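You operate a simulated robot arm through the tools that you are given. There is no shell and no other tool.

Carry out the task below with a simulated robot arm. There is one attempt and no reset: what you move stays moved.

## Task
Find the voltage of the unmarked board: raise the dial a mark at a time till its rows light.
Fine: board between the tester's stops, pins down before the supply goes on; end with the supply off and the dial on that mark.
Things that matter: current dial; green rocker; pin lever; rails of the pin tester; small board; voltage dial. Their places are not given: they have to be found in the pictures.

It is judged by the outcome, as a careful person would: the job done as asked, and still so three seconds after it is handed in. It fails if anything else is knocked over, pushed out of place, dropped, spilled or broken.

## Robot
A 6-joint arm with a two-finger gripper, fixed in place. Base frame: the origin is at the foot of the arm, x ahead of it, y to its left, z up; the work surface is at about z = 0. Units: mm, rad, N and s.
With the tool pointing down near the work surface it reaches from about 240 to 620 mm from the base axis. Its first joint turns from -1.152 to 1.152 rad. Payload 1.37 kg.
The tool frame sits at the grasp point between the pads (the TCP): z along the fingers, y along the line on which they close. The tips reach 22 mm beyond it. The gripper opens to 92 mm; its body begins 65 mm behind the TCP.
Orientation is told as [roll, pitch, yaw] about the base's x, y, z axes, in that order, counted from this pose: with the fingers straight down and closing along the base's y, the tool's x points along the base's -x, its y along +y and its z along -z.

## Interface
- The arm moves only by the tool send_rows. Its argument "increments" is a list of rows, each a list of 7 numbers: the turn, a rotation vector about the tool's x, y, z in rad, then the shift along the tool's x, y, z in mm, then the closure, from 0 (fully open) to 1 (shut). In form: [[ax, ay, az, x, y, z, hand], ...]. A call has 1 to 20 rows; each row is the pose to reach, as a shift and turn from the pose commanded when the call began, along the tool's axes at that moment. Rows are played at 5 a second. More than 50 mm and 0.15 rad between two rows, or a gripper value outside its range, and nothing of the call is played. Where a pose cannot be reached the arm comes as near as it can. A force on the tool above 40 N (or 10 N above the force at the start of the call, whichever is more), or a blocked arm, ends the call early, and 0.2 s more pass. Each finger travels about 59.9 mm/s and halts on what it meets, pressing with about 26 N; the grip force reading is that of the motor and also rises with nothing between the fingers. The clock runs only during rows and for 0.2 s after the last one: add rows that repeat a pose to give the fingers time. The reply holds the time, the measured pose of the TCP, the force on the tool along the base axes, the opening and the grip force, in the units named above and with some noise, with the torque about the TCP (base axes, N m) and any sound that the robot's microphone picked up.
- Cameras (640 x 400 px; columns grow to the right, rows downward): "scene" is fixed at [54.4, -461, 579.2]; the picture's right is [0.50, -0.87, 0.00], its down [-0.54, -0.31, -0.78] and it looks along [0.68, 0.39, -0.63] (base axes); focal length 254 px, centre (320, 200). "wrist" rides on the gripper at [71, 19, -102] in the tool frame; the picture's right is [-0.26, 0.97, 0.00], its down [-0.75, -0.20, -0.62] and it looks along [-0.60, -0.16, 0.78] (tool axes); focal length 280 px, centre (320, 200).
- capture(camera): a new picture of that camera. No time passes.
- probe_pixels(camera, pixels): for up to 12 pixels [column, row] of the newest picture of that camera ("zoom" is the newest enlarged one), the place [x, y, z] in the base frame of the surface seen there, good to about 3 mm. No time passes.
- enlarge(camera, box): a new picture of the part [left, top, right, bottom] of that camera's present view, enlarged. No time passes.
- hand_in(): hands the job in; it is judged then, once.

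Leave the gripper open and the arm clear of the work at the hand-in unless told otherwise.

The tools are called after "Emit:" as a command line: name --pt "numbers of a row" for each row, then --argument value for the rest, lists and objects as JSON in quotes. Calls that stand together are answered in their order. send_rows: Moves the arm, as the interface text tells. Its arguments: {"type":"object","properties":{"increments":{"type":"array","items":{"type":"array","items":{"type":"number"}}}},"required":["increments"]} The other tools are called the same way: capture (camera) takes a picture; probe_pixels (camera, pixels) gives the place of the surface under pixels of a picture; enlarge (camera, box) takes an enlarged picture of a part of a camera's view; hand_in () hands the job in.

At the start:

```text
time: 0.0
eef_pos: [407.5, -27.1, 393.3]
orientation: [-0.001, -0.001, -0.001]
wrist_force: [0.5, -0.5, 0.0]
moment: [0.03, -0.04, -0.01]
finger_gap: 92.1
grip_force: 0.1
```

scene: 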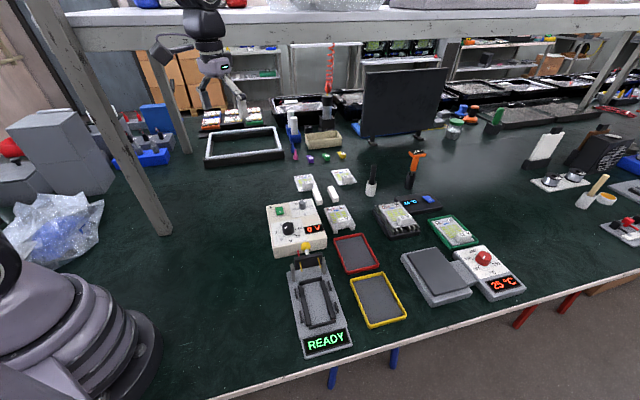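
wrist: 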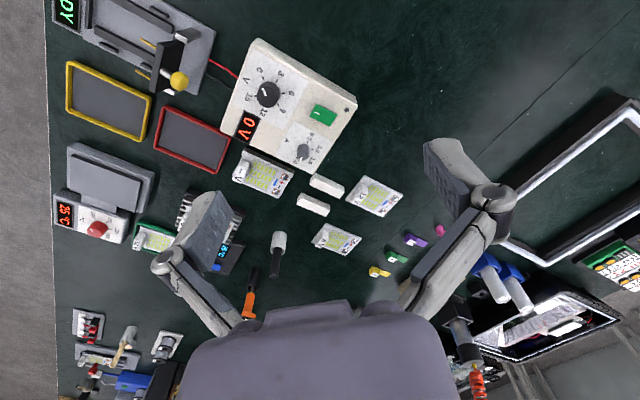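

I see a power supply (white box with dial, green rocker) and a pin tester with a yellow-knobbed lever and a READY display. Next I enlarge these areas to find the parts.

Emit:
enlarge --camera "scene" --box '[250, 160, 410, 260]'

Emit:
enlarge --camera "scene" --box '[260, 240, 420, 360]'

Emit:
enlarge --camera "wrist" --box '[210, 30, 370, 180]'

Emit:
enlarge --camera "wrist" --box '[50, 0, 250, 125]'

Emit:
enlarge --camera "wrist" --box '[220, 140, 420, 265]'

```text
4.00 times, centred on (330, 210) of scene
```

zoom: 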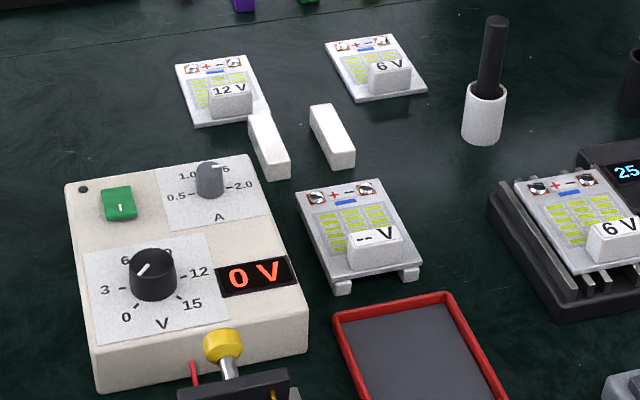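

```text
3.33 times, centred on (340, 300) of scene
```

zoom: 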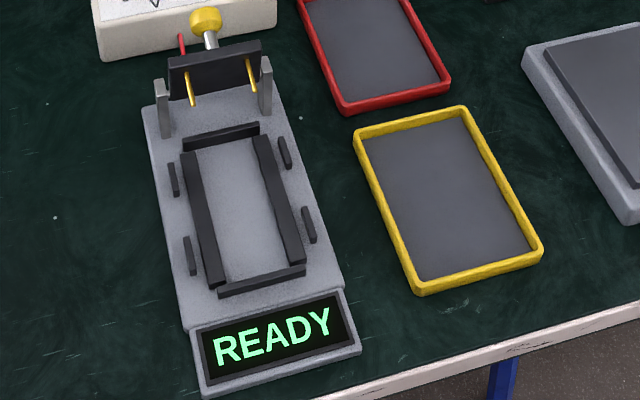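

```text
2.67 times, centred on (290, 105) of wrist
```

zoom: 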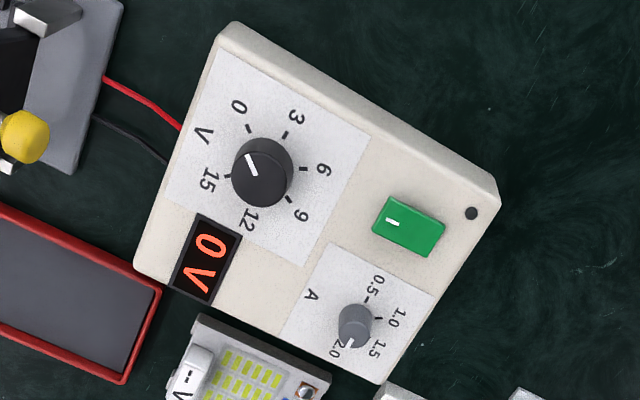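

```text
3.20 times, centred on (150, 62) of wrist
```

zoom: 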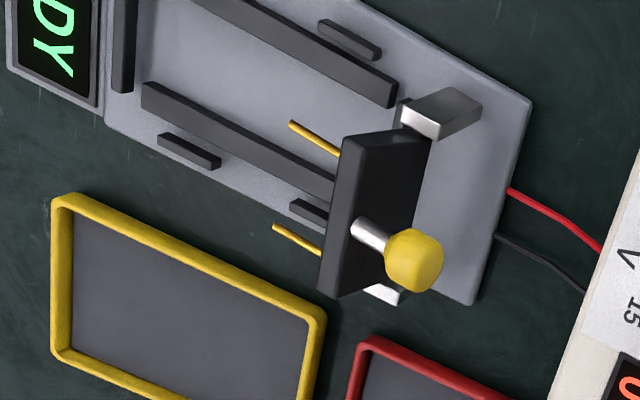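

```text
3.20 times, centred on (320, 202) of wrist
```

zoom: 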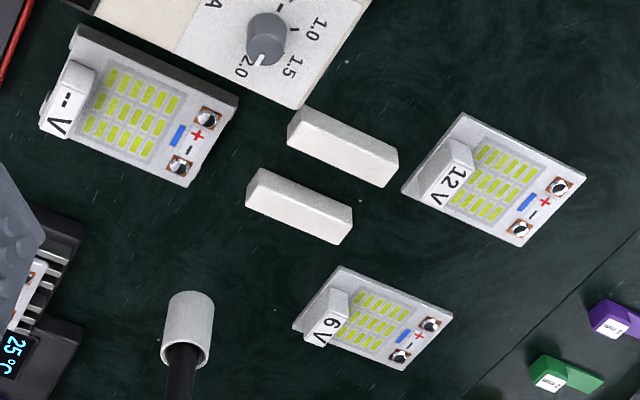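

The unmarked board ("-- V") sits on two small rails right beside the supply. I'll probe its corners, the supply's parts and the tester from the current pictures.

Emit:
enlarge --camera "wrist" --box '[210, 30, 370, 180]'

Emit:
probe_pixels --camera "wrist" --pixels '[[268, 94], [321, 113], [304, 150], [248, 125], [262, 45], [354, 105], [296, 172], [225, 128], [250, 165], [243, 150], [295, 172], [280, 196]]'

Emit:
probe_pixels --camera "scene" --pixels '[[287, 228], [279, 210], [302, 207], [314, 229], [306, 246], [300, 260], [320, 256], [313, 330], [336, 325], [310, 310], [325, 290], [345, 340]]'

```text
2.67 times, centred on (290, 105) of wrist
```

zoom: 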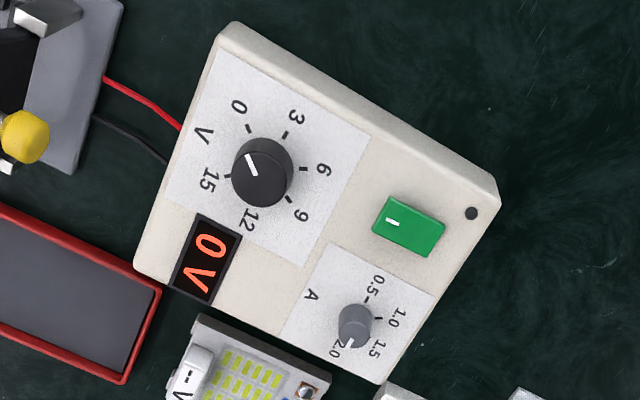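

```text
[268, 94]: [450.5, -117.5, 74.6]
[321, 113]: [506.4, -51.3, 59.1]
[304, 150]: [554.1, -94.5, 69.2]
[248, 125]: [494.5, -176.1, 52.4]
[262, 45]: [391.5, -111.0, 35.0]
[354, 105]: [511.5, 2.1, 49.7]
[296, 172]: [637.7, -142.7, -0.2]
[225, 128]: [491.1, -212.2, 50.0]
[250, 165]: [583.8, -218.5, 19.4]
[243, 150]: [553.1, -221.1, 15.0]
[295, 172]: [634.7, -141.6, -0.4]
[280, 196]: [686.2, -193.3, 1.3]
```

```text
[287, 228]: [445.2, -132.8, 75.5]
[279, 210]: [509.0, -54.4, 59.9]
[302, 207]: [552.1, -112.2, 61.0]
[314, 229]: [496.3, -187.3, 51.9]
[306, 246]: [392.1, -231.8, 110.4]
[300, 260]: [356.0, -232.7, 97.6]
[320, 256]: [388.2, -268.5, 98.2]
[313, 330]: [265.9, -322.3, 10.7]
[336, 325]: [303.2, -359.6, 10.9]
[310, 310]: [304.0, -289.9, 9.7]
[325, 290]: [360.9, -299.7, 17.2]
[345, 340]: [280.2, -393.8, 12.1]
```

The supply is turned about −45°, its dial near (448,−120,75), rocker near (507,−52,60); the tester lies at about (310,−310). I now bring the wrist camera lower and yawed −45° to look at the board and the supply up close, staying high above everything.

Emit:
send_rows --pt "0 0 0.131 -4 0 15 0" --pt "0 0 0.262 -8 -1 30 0" --pt "0 0 0.393 -12 -1 45 0" --pt "0 0 0.524 -15 -2 60 0" --pt "0 0 0.655 -18 -2 77 0" --pt "0 0 0.785 -22 -3 93 0" --pt "0 0 0.785 -22 -3 93 0"

Emit:
capture --camera "wrist"

```text
time: 1.6
eef_pos: [428.9, -30.2, 301.9]
orientation: [-0.001, 0.001, -0.786]
wrist_force: [0.5, 0.0, -0.1]
moment: [-0.03, 0.01, 0.0]
finger_gap: 92.1
grip_force: 0.1
```

```text
taken
```

wrist: 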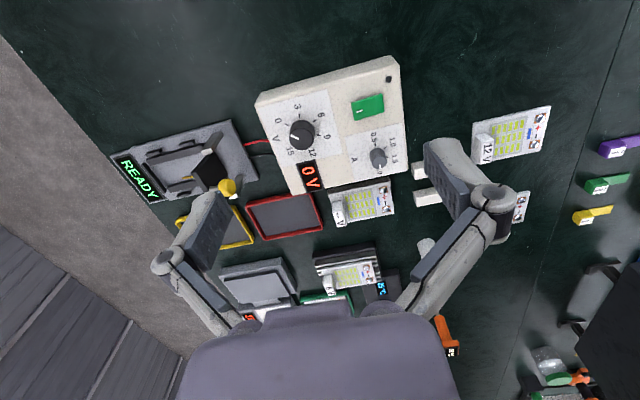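

The board is visible around (365,203). I enlarge it and the supply for precise probing.

Emit:
enlarge --camera "wrist" --box '[310, 165, 422, 235]'

Emit:
probe_pixels --camera "zoom" --pixels '[[100, 140], [130, 355], [465, 105], [492, 275], [150, 250], [180, 330], [225, 255], [400, 150], [430, 245], [240, 370], [330, 345], [300, 220]]'

```text
5.71 times, centred on (366, 200) of wrist
```

zoom: 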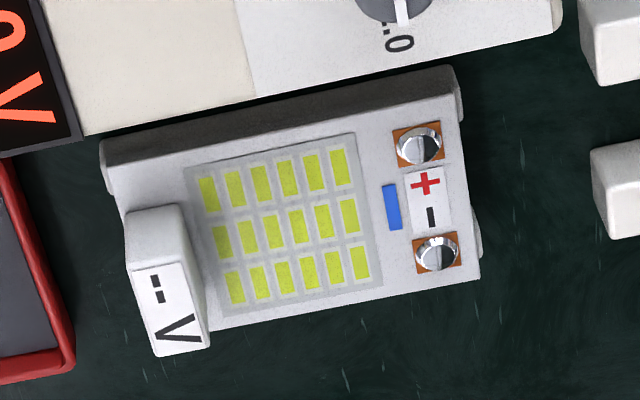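

```text
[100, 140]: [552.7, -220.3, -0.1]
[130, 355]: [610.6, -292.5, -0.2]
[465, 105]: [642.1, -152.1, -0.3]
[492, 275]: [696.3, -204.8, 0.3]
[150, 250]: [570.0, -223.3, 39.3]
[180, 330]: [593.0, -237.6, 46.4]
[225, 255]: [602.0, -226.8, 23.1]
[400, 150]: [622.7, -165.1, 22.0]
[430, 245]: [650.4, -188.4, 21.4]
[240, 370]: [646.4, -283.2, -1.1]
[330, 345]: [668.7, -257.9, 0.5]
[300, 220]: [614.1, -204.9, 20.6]
```

The board lies on two rails with its handle block ("-- V") at about (582,−231), top z≈46, pads at (623,−165) "+" and (650,−188) "−". Now I enlarge the tester and the supply in the present wrist view.

Emit:
enlarge --camera "wrist" --box '[105, 110, 275, 216]'

Emit:
probe_pixels --camera "zoom" --pixels '[[460, 300], [440, 210], [420, 130], [370, 130], [300, 190], [200, 150], [230, 240], [130, 170], [170, 290], [300, 130], [330, 260], [530, 200]]'

Emit:
enlarge --camera "wrist" --box '[250, 50, 426, 200]'

```text
3.76 times, centred on (190, 163) of wrist
```

zoom: 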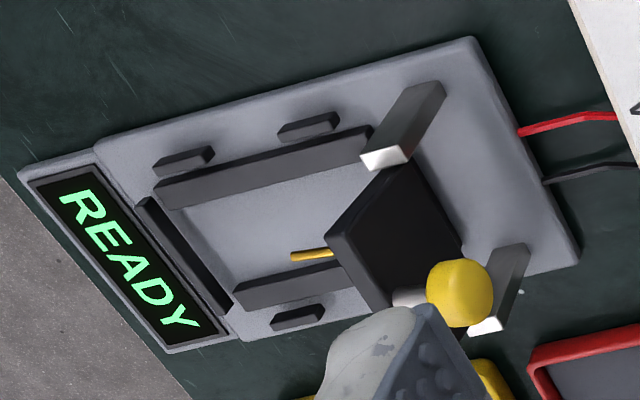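

```text
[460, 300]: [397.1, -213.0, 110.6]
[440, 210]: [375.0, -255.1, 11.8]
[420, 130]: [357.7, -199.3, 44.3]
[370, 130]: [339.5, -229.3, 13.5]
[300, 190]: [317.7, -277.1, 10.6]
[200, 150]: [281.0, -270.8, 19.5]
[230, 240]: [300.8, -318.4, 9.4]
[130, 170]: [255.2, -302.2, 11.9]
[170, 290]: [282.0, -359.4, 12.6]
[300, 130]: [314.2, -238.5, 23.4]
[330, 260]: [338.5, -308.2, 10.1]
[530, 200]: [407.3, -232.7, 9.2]
```

```text
2.67 times, centred on (338, 125) of wrist
```

zoom: 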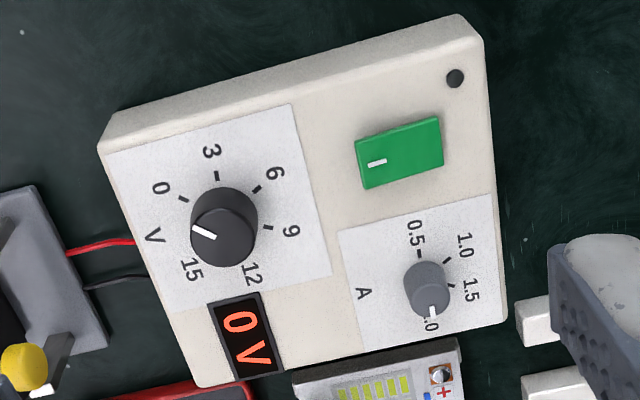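

The voltage dial reads 0, its marks run clockwise (0,3,6,9,12,15), and the current dial is at 2.0. Next I lower the camera nearer to the board to measure the handle (TCP to about (524,−91,200), still well above everything).

Emit:
send_rows --pt "0 0 0 -27.6 6 25.5 0" --pt "0 0 0 -55 12 51 0" --pt "0 0 0 -82.7 18 76.5 0" --pt "0 0 0 -110.3 24 102 0" --pt "0 0 0 -110.3 24 102 0"

Emit:
capture --camera "wrist"

Emit:
enlarge --camera "wrist" --box '[240, 120, 420, 240]'

```text
time: 2.8
eef_pos: [525.0, -91.4, 199.8]
orientation: [0.0, 0.0, -0.785]
wrist_force: [0.0, -0.3, 0.7]
moment: [-0.03, -0.04, 0.04]
finger_gap: 92.1
grip_force: 0.1
```

```text
taken
```

wrist: 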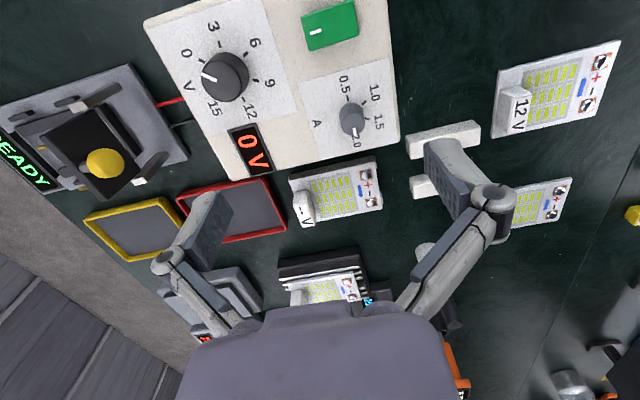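

```text
3.33 times, centred on (330, 180) of wrist
```

zoom: 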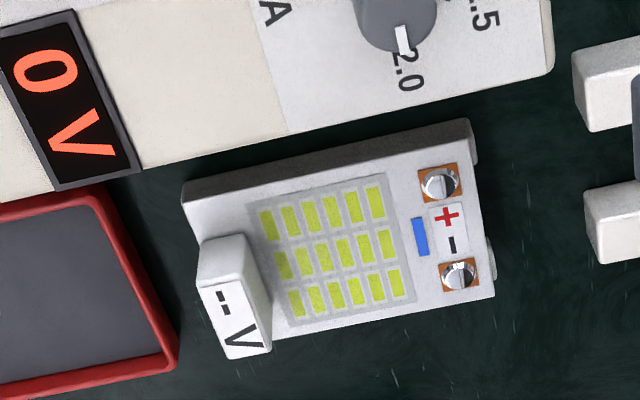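

I probe the handle's top and side points, board corners and the neighbouring red tray's rim.

Emit:
probe_pixels --camera "zoom" --pixels '[[207, 293], [236, 284], [262, 346], [234, 353], [202, 250], [235, 242], [215, 320], [256, 330], [234, 320], [268, 330], [240, 240], [218, 255]]'

Emit:
probe_pixels --camera "zoom" --pixels '[[190, 215], [467, 145], [487, 292], [290, 325], [440, 183], [459, 275], [245, 210], [168, 350], [110, 215], [188, 196], [468, 124], [300, 172]]'

```text
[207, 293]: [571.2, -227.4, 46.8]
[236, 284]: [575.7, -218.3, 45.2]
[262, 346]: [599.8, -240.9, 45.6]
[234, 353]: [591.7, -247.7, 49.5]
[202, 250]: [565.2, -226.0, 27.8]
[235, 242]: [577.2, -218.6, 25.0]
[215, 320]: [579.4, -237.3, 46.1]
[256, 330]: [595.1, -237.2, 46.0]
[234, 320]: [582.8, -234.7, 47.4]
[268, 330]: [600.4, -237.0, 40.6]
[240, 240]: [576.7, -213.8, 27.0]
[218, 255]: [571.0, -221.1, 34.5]
```

```text
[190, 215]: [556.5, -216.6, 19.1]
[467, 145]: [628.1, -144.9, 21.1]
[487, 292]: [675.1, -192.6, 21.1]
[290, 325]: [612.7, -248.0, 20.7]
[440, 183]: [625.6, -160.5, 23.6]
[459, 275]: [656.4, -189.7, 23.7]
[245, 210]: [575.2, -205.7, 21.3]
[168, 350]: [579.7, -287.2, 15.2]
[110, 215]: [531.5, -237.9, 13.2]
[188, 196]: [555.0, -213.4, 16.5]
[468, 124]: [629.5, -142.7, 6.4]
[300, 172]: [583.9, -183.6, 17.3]
```

The handle is centred near (584.5,−233.5), about 12 mm thick along the board's length (the 45° direction), 33 wide, top z≈47; the board is about 100×67 mm with top at z≈21. Now I move the camera above the tester to measure it (TCP to (249,−151,200)).

Emit:
send_rows --pt "0 0 0 22 -34 0 0" --pt "0 0 0 44 -68 0 0" --pt "0 0 0 66 -102 0 0" --pt "0 0 0 88 -136 0 0" --pt "0 0 0 110 -170 0 0" --pt "0 0 0 132 -204 0 0" --pt "0 0 0 152.7 -237.6 0 0" --pt "0 0 0 152.7 -237.6 0 0"

Emit:
capture --camera "wrist"

Emit:
capture --camera "scene"

```text
time: 4.6
eef_pos: [248.8, -151.0, 199.9]
orientation: [0.0, -0.001, -0.786]
wrist_force: [-0.7, 0.3, -1.0]
moment: [-0.03, 0.0, -0.01]
finger_gap: 91.9
grip_force: 0.1
```

```text
taken
```

wrist: 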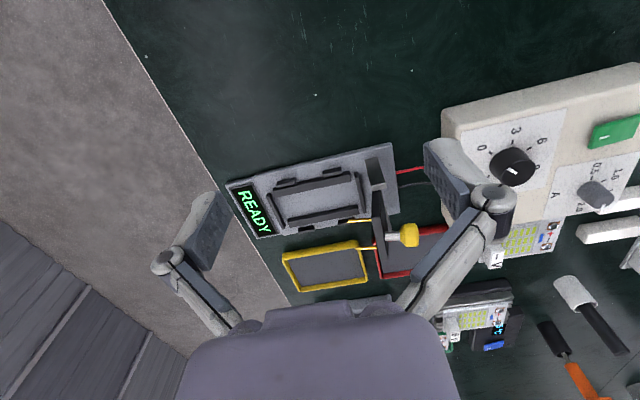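

```text
taken
```

scene: 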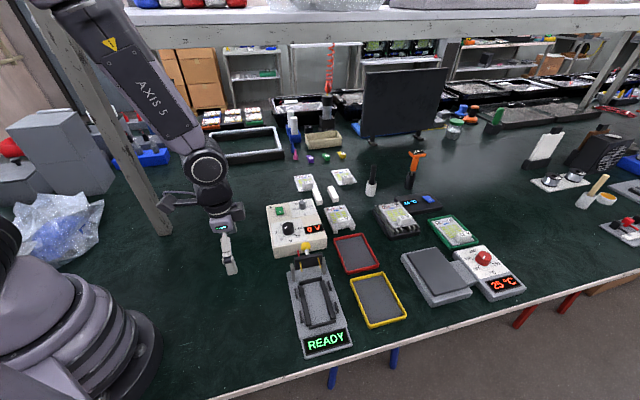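

Emit:
enlarge --camera "wrist" --box '[220, 130, 430, 260]'

Emit:
probe_pixels --camera "zoom" --pixels '[[180, 230], [415, 150], [208, 275], [400, 235], [175, 250], [430, 180], [185, 155], [320, 110], [270, 310], [150, 280], [470, 130], [545, 270]]'

Emit:
enlarge --camera "scene" --box '[275, 230, 375, 360]'

```text
3.05 times, centred on (325, 195) of wrist
```

zoom: 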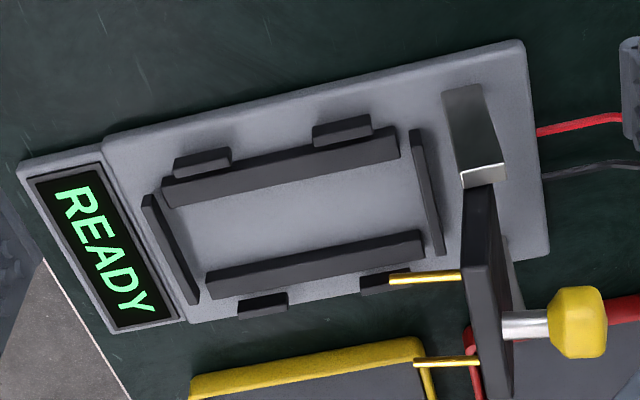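

```text
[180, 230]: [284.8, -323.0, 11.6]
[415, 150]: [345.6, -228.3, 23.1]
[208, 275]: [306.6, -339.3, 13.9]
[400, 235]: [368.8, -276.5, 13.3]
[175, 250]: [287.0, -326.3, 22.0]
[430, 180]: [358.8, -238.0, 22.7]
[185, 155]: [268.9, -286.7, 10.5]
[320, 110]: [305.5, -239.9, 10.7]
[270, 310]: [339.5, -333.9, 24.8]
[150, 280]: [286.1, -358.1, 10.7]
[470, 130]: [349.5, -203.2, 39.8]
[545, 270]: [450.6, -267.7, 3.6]
```

```text
3.08 times, centred on (325, 295) of scene
```

zoom: 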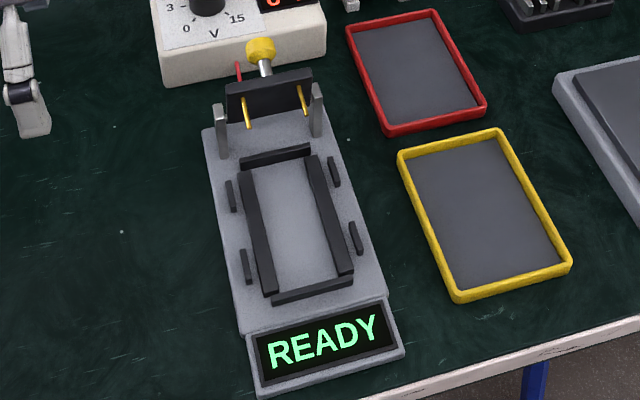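

The tester has two long rails, end stops front and back, and four side guides; the pin bar is raised with the yellow-knobbed lever pointing to the supply. I enlarge in parts to fit the stops and guides precisely.

Emit:
enlarge --camera "wrist" --box '[260, 160, 380, 235]'

Emit:
probe_pixels --camera "zoom" --pixels '[[60, 185], [85, 240], [120, 310], [150, 360], [140, 180], [300, 135], [450, 90], [240, 345], [380, 305], [510, 265], [520, 110], [545, 190]]'

Emit:
probe_pixels --camera "zoom" --pixels '[[110, 118], [170, 100], [370, 68], [440, 42], [240, 370], [310, 360], [455, 328], [510, 310], [300, 230], [200, 250], [420, 170], [560, 235]]'

```text
5.33 times, centred on (320, 198) of wrist
```

zoom: 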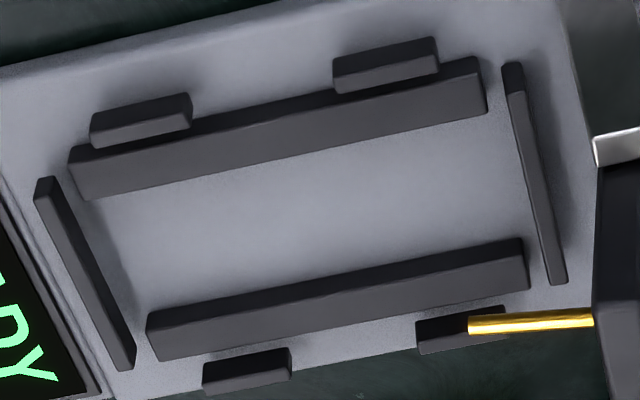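

```text
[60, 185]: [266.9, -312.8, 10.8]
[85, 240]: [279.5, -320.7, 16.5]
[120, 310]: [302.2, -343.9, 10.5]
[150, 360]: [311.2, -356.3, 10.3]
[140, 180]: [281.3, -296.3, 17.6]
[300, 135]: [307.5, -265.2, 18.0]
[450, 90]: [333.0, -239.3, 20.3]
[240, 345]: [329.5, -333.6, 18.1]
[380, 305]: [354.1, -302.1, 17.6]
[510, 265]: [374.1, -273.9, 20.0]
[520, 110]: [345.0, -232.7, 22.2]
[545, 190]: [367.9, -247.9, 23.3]
```

```text
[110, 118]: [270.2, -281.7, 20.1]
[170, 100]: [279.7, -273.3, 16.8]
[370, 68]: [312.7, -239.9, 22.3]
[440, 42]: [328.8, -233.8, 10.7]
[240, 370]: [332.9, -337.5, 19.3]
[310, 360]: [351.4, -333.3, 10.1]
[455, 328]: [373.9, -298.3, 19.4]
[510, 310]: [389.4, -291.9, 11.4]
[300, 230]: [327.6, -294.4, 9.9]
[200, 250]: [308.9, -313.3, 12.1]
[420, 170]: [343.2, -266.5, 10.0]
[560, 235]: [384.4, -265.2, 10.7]
```

I zoom further on the front stop and on the rear stop to get their inner faces by pixel.

Emit:
enlarge --camera "wrist" --box '[256, 175, 304, 235]'

Emit:
enlarge --camera "wrist" --box '[320, 150, 400, 230]'

Emit:
enlarge --camera "wrist" --box '[300, 200, 380, 250]'

```text
6.67 times, centred on (280, 205) of wrist
```

zoom: 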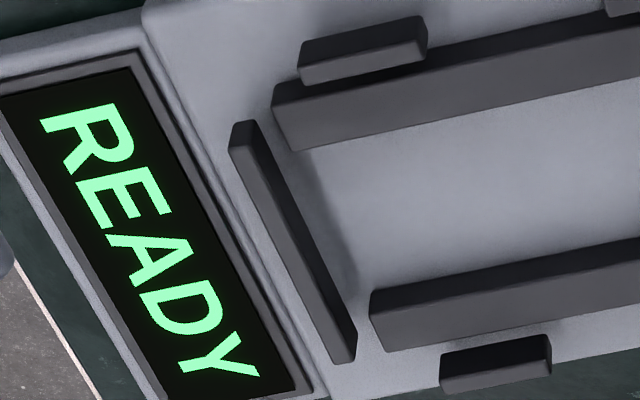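

```text
5.00 times, centred on (360, 190) of wrist
```

zoom: 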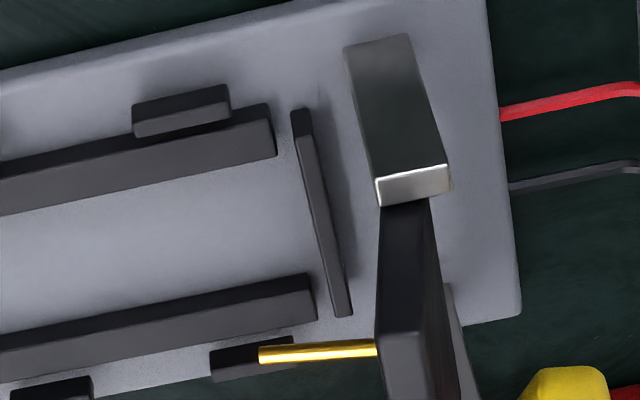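

```text
8.00 times, centred on (340, 225) of wrist
```

zoom: 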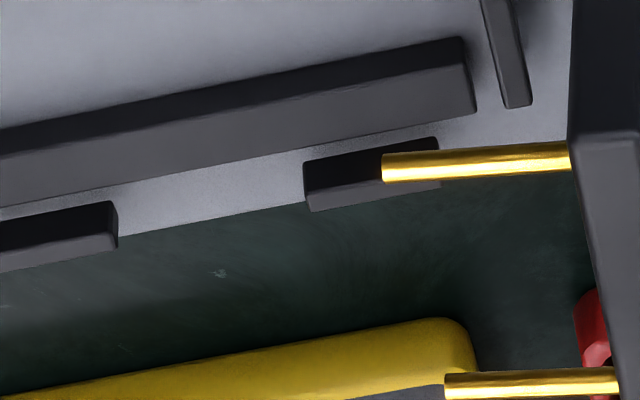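

The tester is aligned at 45° like the board: front stop inner face u≈−31, rear ≈80 along the 45° axis, guides about 79 mm apart. Now I measure the lever, pins and hinge posts in the scene and wrist pictures.

Emit:
enlarge --camera "scene" --box '[280, 235, 340, 285]'

Emit:
probe_pixels --camera "zoom" --pixels '[[270, 50], [275, 100], [200, 170], [350, 125], [210, 245], [350, 200], [225, 190], [375, 150], [130, 260], [415, 195], [170, 330], [300, 180]]'

Emit:
enlarge --camera "wrist" --box '[340, 180, 430, 280]'

```text
8.00 times, centred on (310, 260) of scene
```

zoom: 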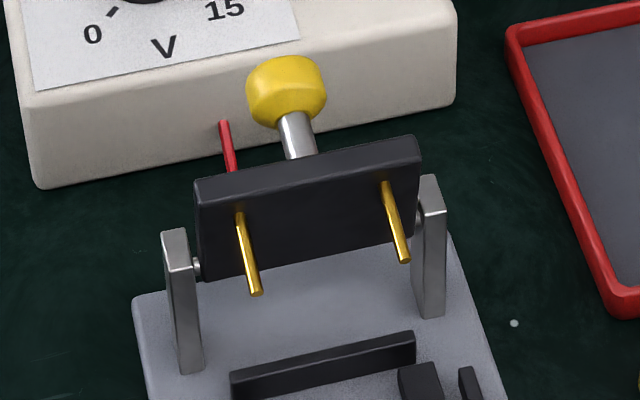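

```text
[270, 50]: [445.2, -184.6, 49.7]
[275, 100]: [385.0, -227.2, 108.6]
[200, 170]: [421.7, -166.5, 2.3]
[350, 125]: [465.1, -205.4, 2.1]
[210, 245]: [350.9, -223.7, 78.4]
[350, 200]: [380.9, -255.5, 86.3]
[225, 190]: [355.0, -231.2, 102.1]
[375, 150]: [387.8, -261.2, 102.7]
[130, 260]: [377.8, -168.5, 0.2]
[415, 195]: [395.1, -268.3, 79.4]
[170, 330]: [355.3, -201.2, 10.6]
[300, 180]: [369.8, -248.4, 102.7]
```

```text
4.00 times, centred on (385, 230) of wrist
```

zoom: 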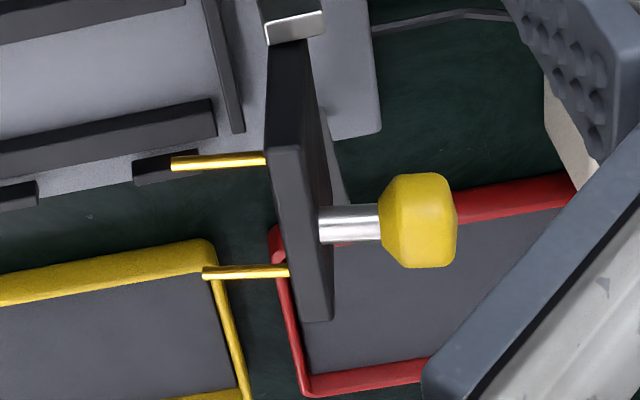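

Bar with two pins is upright above hinge posts (front face u≈89, pins at z≈85–90), knob centre near u=123, z≈100. The geometry is clear, so I go to above the board handle at (586.5,−234.9), at z=200, with the fingers partly closed, to check reach first.

Emit:
send_rows --pt "0 0 0 -37 22.4 0 0.1" --pt "0 0 0 -74 44.9 0 0.2" --pt "0 0 0 -111 67 0 0.3" --pt "0 0 0 -149 89.7 0 0.4" --pt "0 0 0 -186 112 0 0.5" --pt "0 0 0 -223 134.6 0 0.5" --pt "0 0 0 -260 157 0 0.5" --pt "0 0 0 -298.1 179.5 0 0.5" --pt "0 0 0 -298.1 179.5 0 0.5" --pt "0 0 0 -298.1 179.5 0 0.5"

Emit:
capture --camera "wrist"

Emit:
capture --camera "scene"

```text
time: 6.8
eef_pos: [586.6, -235.1, 198.9]
orientation: [-0.001, 0.0, -0.785]
wrist_force: [-0.1, -0.9, 0.8]
moment: [0.02, 0.04, -0.02]
finger_gap: 46.1
grip_force: 0.1
```

```text
taken
```

wrist: 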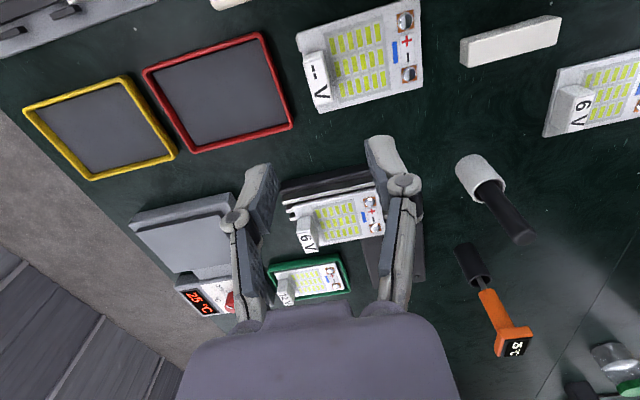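

```text
taken
```

scene: 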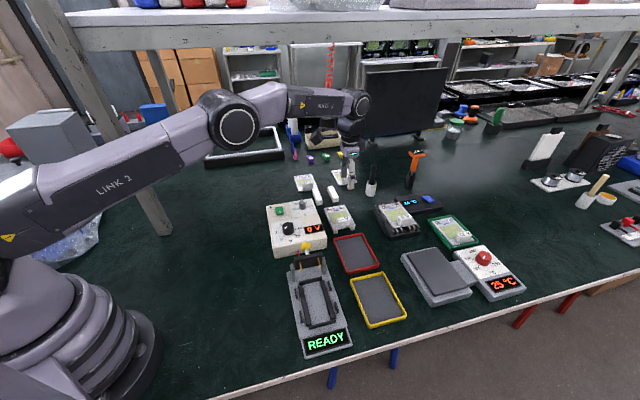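

Reached exactly at z=200. The board appears at (360,58) in the wrist view; I enlarge it to refine the handle's position.

Emit:
enlarge --camera "wrist" --box '[285, 0, 445, 115]'

Emit:
probe_pixels --camera "zoom" --pixels '[[100, 300], [130, 290], [155, 425], [130, 200], [80, 250], [550, 90], [500, 80], [515, 290], [150, 400], [50, 135], [75, 215], [110, 235]]'

```text
3.48 times, centred on (365, 58) of wrist
```

zoom: 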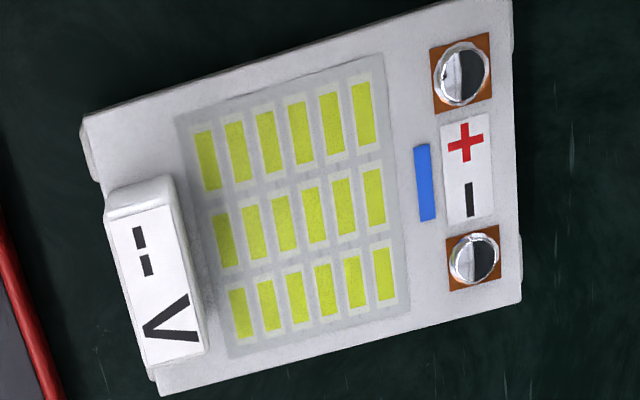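

```text
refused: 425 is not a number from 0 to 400
```

The board spans u 238.5–342, v 542–615; the handle is centred at u≈248, v≈580 — I'm right above it. I descend to z≈70 first to check that the pose is reached.

Emit:
send_rows --pt "0 0 0 0.5 -0.3 35 0.5" --pt "0 0 0 0.8 -0.5 70 0.5" --pt "0 0 0 0.8 -0.5 100 0.5" --pt "0 0 0 0.8 -0.5 129 0.5" --pt "0 0 0 0.8 -0.5 129 0.5"

Emit:
capture --camera "wrist"

Emit:
enlarge --camera "scene" --box '[290, 140, 410, 260]'

```text
time: 8.0
eef_pos: [586.0, -234.3, 70.5]
orientation: [0.001, 0.001, -0.786]
wrist_force: [0.6, 0.4, -0.2]
moment: [0.01, 0.0, 0.02]
finger_gap: 46.0
grip_force: 0.1
```

```text
taken
```

wrist: 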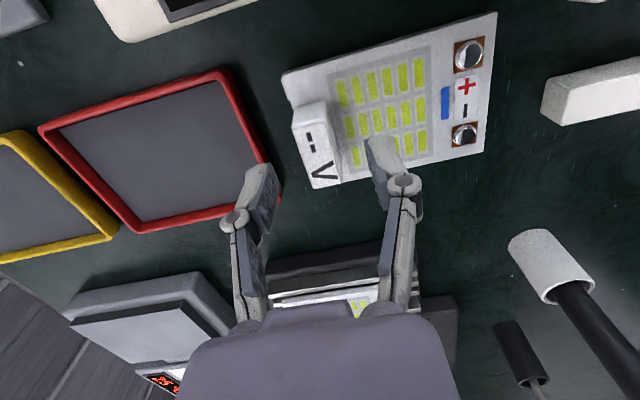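

```text
3.33 times, centred on (350, 200) of scene
```

zoom: 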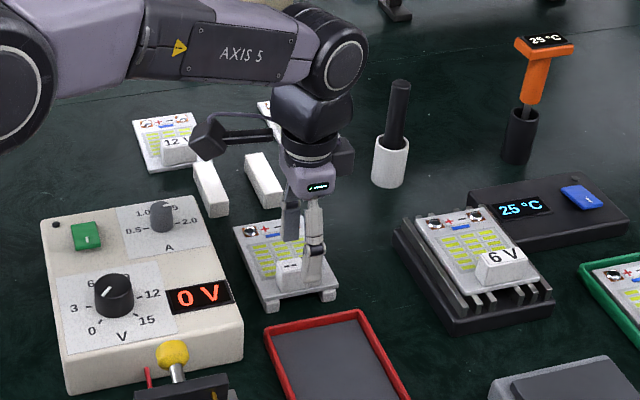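

All is reachable and the handle sits between the fingers. I descend to z≈48 (tips ~26, above the board) and close on the handle.

Emit:
send_rows --pt "0 0 0 0 0 8 0.5" --pt "0 0 0 0 0 16 0.5" --pt "0 0 0 0 0 22.5 0.5" --pt "0 0 0 0 0 22.5 0.5"

Emit:
enlarge --camera "wrist" --box '[220, 20, 420, 220]'

Emit:
enlarge --camera "scene" --box '[310, 180, 390, 240]'

```text
time: 9.0
eef_pos: [585.4, -235.1, 47.0]
orientation: [0.001, -0.001, -0.787]
wrist_force: [-0.5, 0.0, -0.1]
moment: [0.0, -0.01, 0.02]
finger_gap: 46.0
grip_force: 0.1
```

```text
2.00 times, centred on (320, 120) of wrist
```

zoom: 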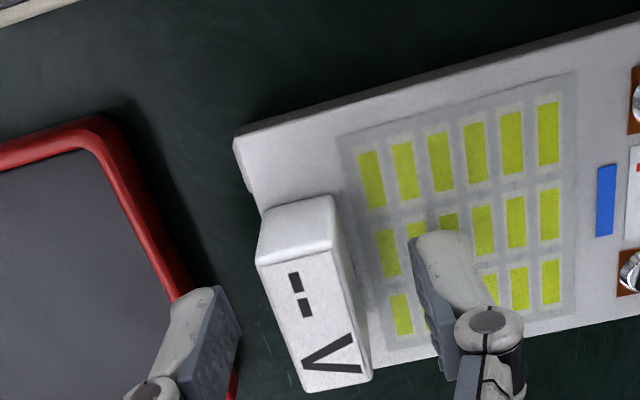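

```text
6.67 times, centred on (350, 210) of scene
```

zoom: 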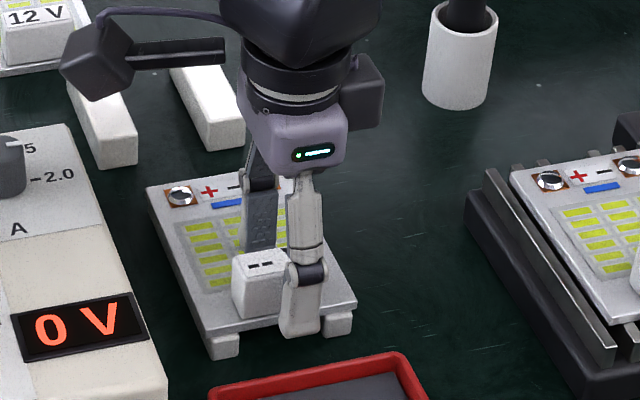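

The handle is centred between the fingers to within about 3 mm (slightly toward the supply). I shift 2.5 mm that way and close on it.

Emit:
send_rows --pt "0 0 0 2.5 0.3 0 0.5" --pt "0 0 0 2.5 0.3 0 0.65" --pt "0 0 0 2.5 0.3 0 0.8" --pt "0 0 0 2.5 0.3 0 0.95" --pt "0 0 0 2.5 0.3 0 1" --pt "0 0 0 2.5 0.3 0 1" --pt "0 0 0 2.5 0.3 0 1"

Emit:
enlarge --camera "wrist" --box '[220, 20, 420, 220]'

```text
time: 10.6
eef_pos: [583.9, -234.0, 47.8]
orientation: [0.0, 0.0, -0.785]
wrist_force: [-1.3, -0.7, 1.8]
moment: [0.05, 0.04, -0.01]
finger_gap: 17.4
grip_force: 26.1
```

```text
2.00 times, centred on (320, 120) of wrist
```

zoom: 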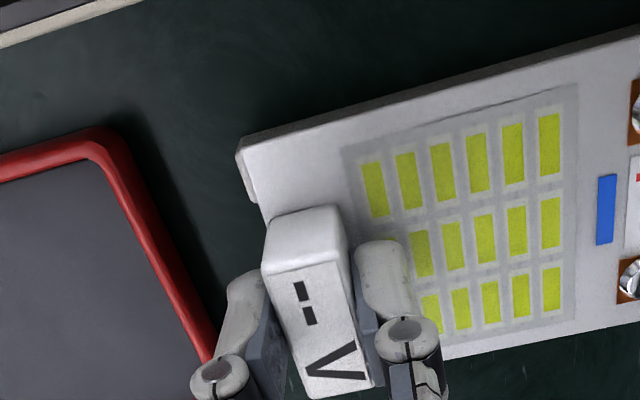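

Gripped firmly (gap 17.4 mm, 26 N). Now I lift straight up by about 100 mm.

Emit:
send_rows --pt "0 0 0 0 0 -5 1" --pt "0 0 0 0 0 -15 1" --pt "0 0 0 0 0 -35 1" --pt "0 0 0 0 0 -60 1" --pt "0 0 0 0 0 -85 1" --pt "0 0 0 0 0 -105 1" --pt "0 0 0 0 0 -105 1"

Emit:
capture --camera "wrist"

Emit:
enlarge --camera "scene" --box '[280, 130, 420, 250]'

```text
time: 12.2
eef_pos: [583.1, -233.2, 152.9]
orientation: [0.0, 0.001, -0.786]
wrist_force: [0.1, 0.4, -0.1]
moment: [0.02, 0.03, -0.03]
finger_gap: 17.4
grip_force: 25.8
```

```text
taken
```

wrist: 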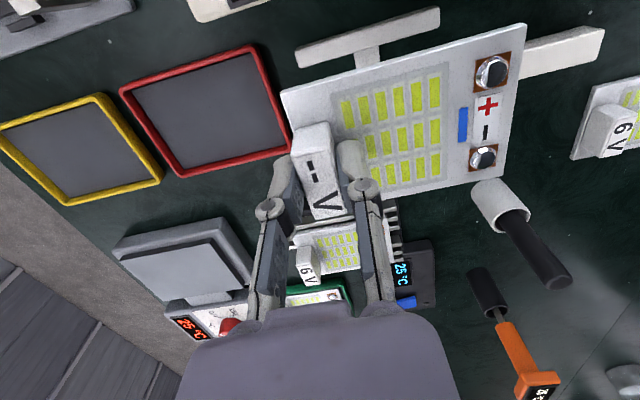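

```text
3.33 times, centred on (350, 190) of scene
```

zoom: 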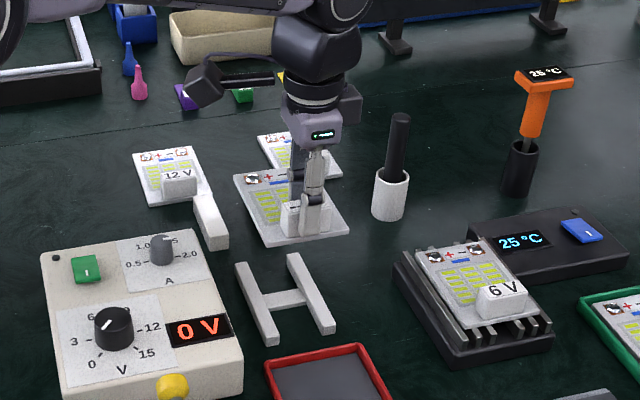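

The board is held level and the stand remained in place. I carry it up and across to a point short of the tester (u≈−45, v≈434, z≈180), because the raised pins protrude over the tester and the board must be slid in beneath them from the display side.

Emit:
send_rows --pt "0 0 0 4 -8 -10 1" --pt "0 0 0 14 -28 -20 1" --pt "0 0 0 28 -57 -27 1" --pt "0 0 0 43 -88 -27 1" --pt "0 0 0 58 -119 -27 1" --pt "0 0 0 74 -151 -27 1" --pt "0 0 0 90 -184 -27 1" --pt "0 0 0 105 -215 -27 1" --pt "0 0 0 120 -246 -27 1" --pt "0 0 0 133 -272 -27 1" --pt "0 0 0 140 -287 -27 1" --pt "0 0 0 142.8 -292.4 -27 1" --pt "0 0 0 142.8 -292.4 -27 1"

Emit:
capture --camera "wrist"

Emit:
capture --camera "scene"

```text
time: 15.0
eef_pos: [276.0, -339.0, 180.0]
orientation: [0.0, -0.001, -0.785]
wrist_force: [-0.1, 0.6, -1.0]
moment: [-0.05, 0.04, 0.02]
finger_gap: 17.1
grip_force: 26.0
```

```text
taken
```

wrist: 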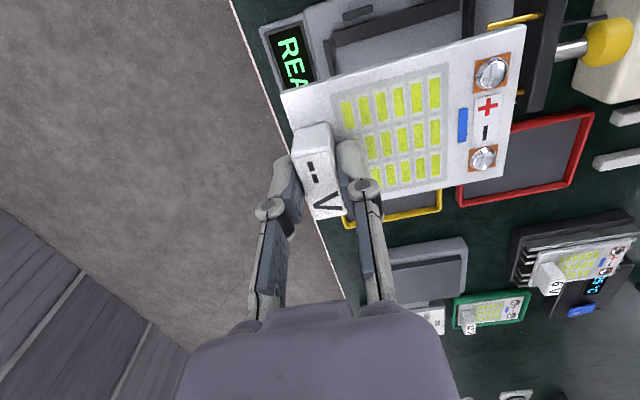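

```text
taken
```

scene: 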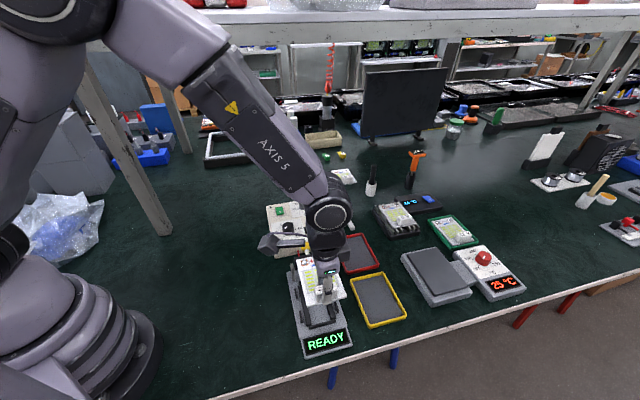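

The board is above the tester, its pad end about 16 mm short of the pin tips. I descend to z≈72, below the pins' height, then look.

Emit:
send_rows --pt "0 0 0 0 0 20 1" --pt "0 0 0 0 0 45 1" --pt "0 0 0 0 0 70 1" --pt "0 0 0 0 0 92 1" --pt "0 0 0 0 0 108 1" --pt "0 0 0 0 0 108 1"

Emit:
capture --camera "wrist"

Emit:
enlarge --camera "scene" --box '[270, 230, 370, 360]'

```text
time: 16.4
eef_pos: [276.6, -339.0, 70.4]
orientation: [0.0, -0.001, -0.785]
wrist_force: [0.9, 0.3, -0.5]
moment: [-0.02, 0.02, -0.01]
finger_gap: 17.4
grip_force: 25.9
```

```text
taken
```

wrist: 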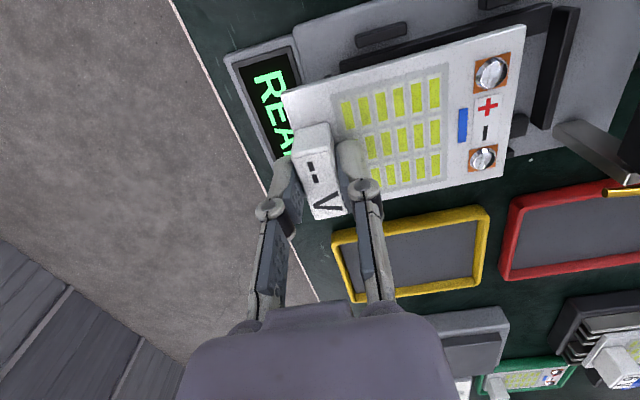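

```text
3.08 times, centred on (320, 295) of scene
```

zoom: 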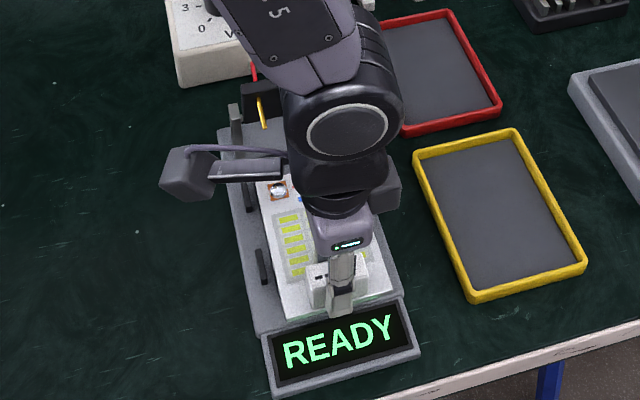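

The board is now below the pins (board top ≈44). I slide it 26 mm toward the lever so it sits above the rails between the stops, and lower slightly to z≈62.

Emit:
send_rows --pt "0 0 0 0.3 9 0 1" --pt "0 0 0 0.6 18 2 1" --pt "0 0 0 0.9 26 5 1" --pt "0 0 0 0.9 26 8 1" --pt "0 0 0 0.9 26 8 1"

Emit:
capture --camera "wrist"

Emit:
enlarge --camera "wrist" --box '[440, 0, 640, 125]'

Emit:
enlarge --camera "wrist" --box '[220, 0, 420, 125]'

Emit:
enlarge --camera "scene" --box '[280, 240, 360, 350]'

```text
time: 17.6
eef_pos: [294.7, -319.8, 63.5]
orientation: [-0.001, -0.001, -0.786]
wrist_force: [0.0, 0.9, -1.0]
moment: [0.0, -0.01, -0.01]
finger_gap: 17.1
grip_force: 25.9
```

```text
taken
```

wrist: 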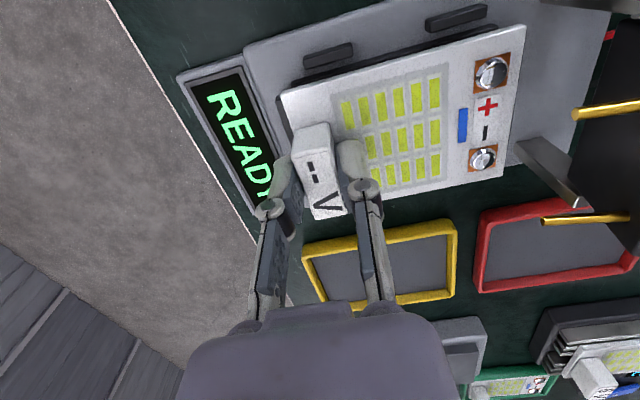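

```text
3.20 times, centred on (540, 62) of wrist
```

zoom: 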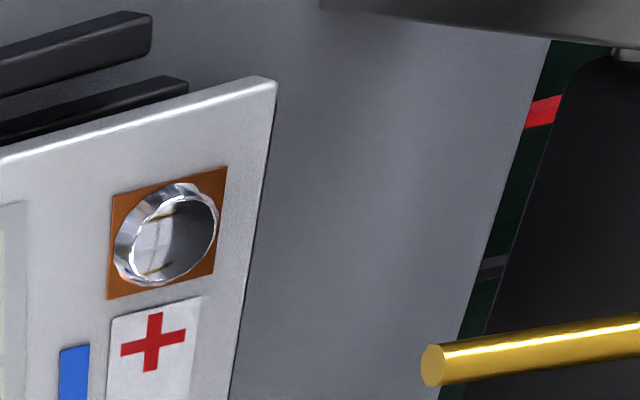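

```text
3.20 times, centred on (320, 62) of wrist
```

zoom: 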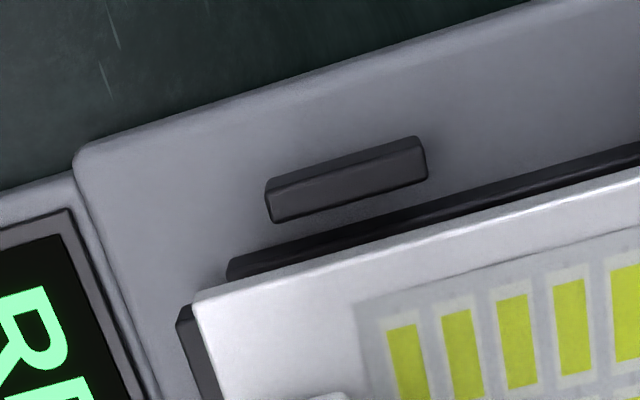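

```text
3.64 times, centred on (320, 295) of scene
```

zoom: 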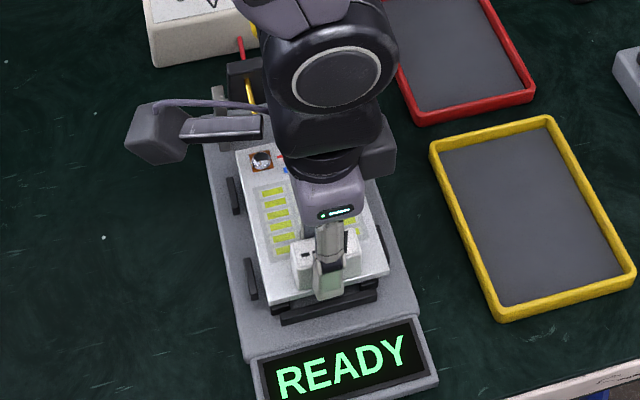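

By ray geometry the board spans u −26…76 and v 398…471, inside stops (−29…80) and guides (395…474). I lower slowly toward contact, watching force.

Emit:
send_rows --pt "0 0 0 0 0 3 1" --pt "0 0 0 0 0 6 1" --pt "0 0 0 0 0 8 1" --pt "0 0 0 0 0 9 1" --pt "0 0 0 0 0 9 1"

Emit:
enlarge --camera "wrist" --box '[220, 0, 420, 125]'

Emit:
enlarge --camera "scene" --box '[280, 240, 360, 350]'

```text
time: 18.8
eef_pos: [295.0, -319.7, 55.0]
orientation: [0.0, 0.0, -0.785]
wrist_force: [-0.7, -0.7, -0.6]
moment: [0.0, 0.02, 0.0]
finger_gap: 17.2
grip_force: 25.5
```

```text
3.20 times, centred on (320, 62) of wrist
```

zoom: 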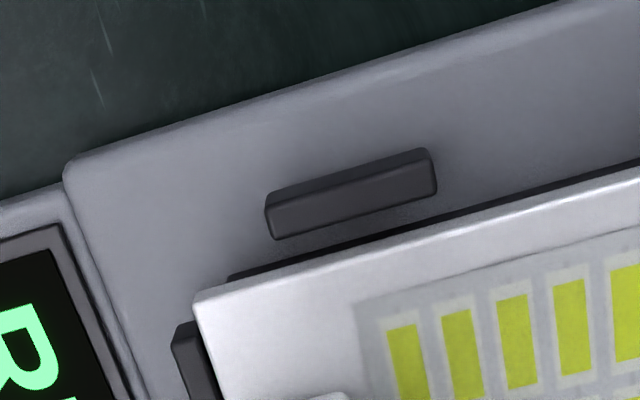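

```text
3.64 times, centred on (320, 295) of scene
```

zoom: 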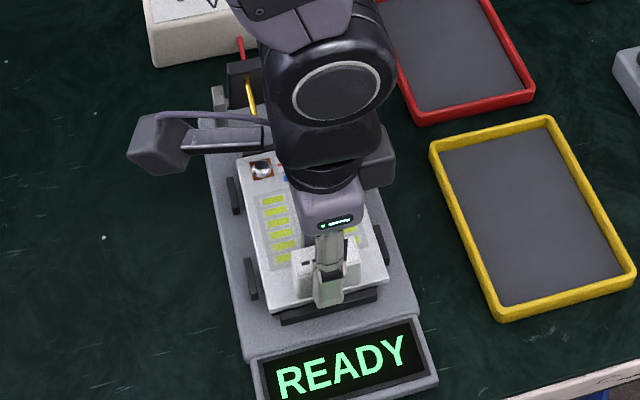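

No contact yet; alignment still good. I keep lowering in 1 mm steps.

Emit:
send_rows --pt "0 0 0 0 0 1 1" --pt "0 0 0 0 0 2 1" --pt "0 0 0 0 0 3 1" --pt "0 0 0 0 0 3 1"

```text
time: 19.8
eef_pos: [294.6, -319.0, 52.6]
orientation: [0.001, 0.0, -0.786]
wrist_force: [0.2, 0.5, 0.4]
moment: [0.02, -0.05, 0.02]
finger_gap: 17.2
grip_force: 26.0
```

No contact force yet at z≈52. I go on in 1 mm steps.

Emit:
send_rows --pt "0 0 0 0 0 1 1" --pt "0 0 0 0 0 2 1" --pt "0 0 0 0 0 2 1"

Emit:
enlarge --camera "wrist" --box '[220, 0, 420, 125]'

Emit:
enlarge --camera "wrist" --box '[440, 0, 640, 125]'

Emit:
enlarge --camera "scene" --box '[290, 260, 360, 350]'

```text
time: 20.6
eef_pos: [293.5, -319.0, 51.3]
orientation: [0.0, -0.003, -0.786]
wrist_force: [1.4, 5.5, 19.2]
moment: [0.17, 0.02, 0.02]
finger_gap: 17.4
grip_force: 26.0
```

```text
3.20 times, centred on (320, 62) of wrist
```

zoom: 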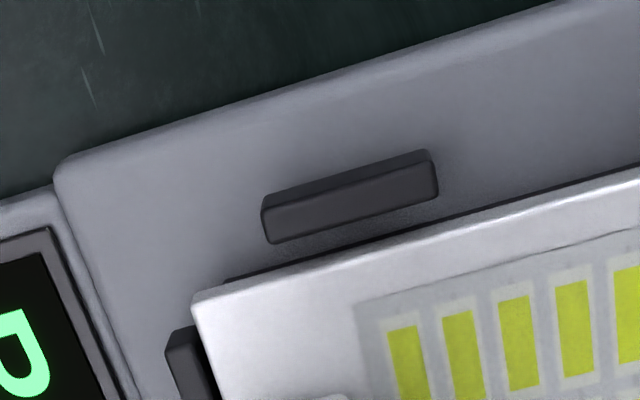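

```text
3.20 times, centred on (540, 62) of wrist
```

zoom: 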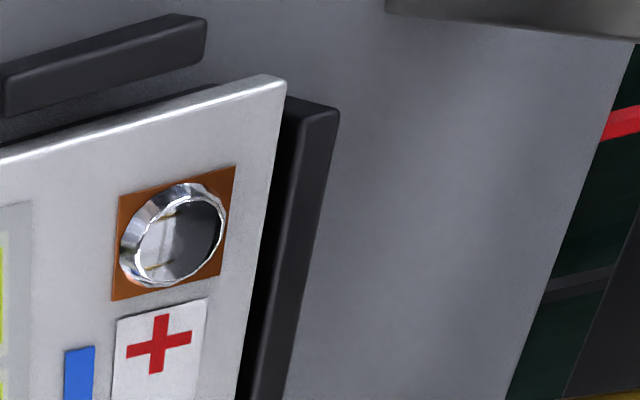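

```text
4.44 times, centred on (325, 305) of scene
```

zoom: 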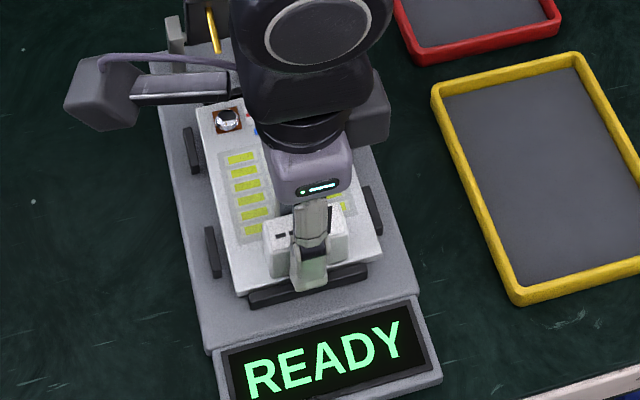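

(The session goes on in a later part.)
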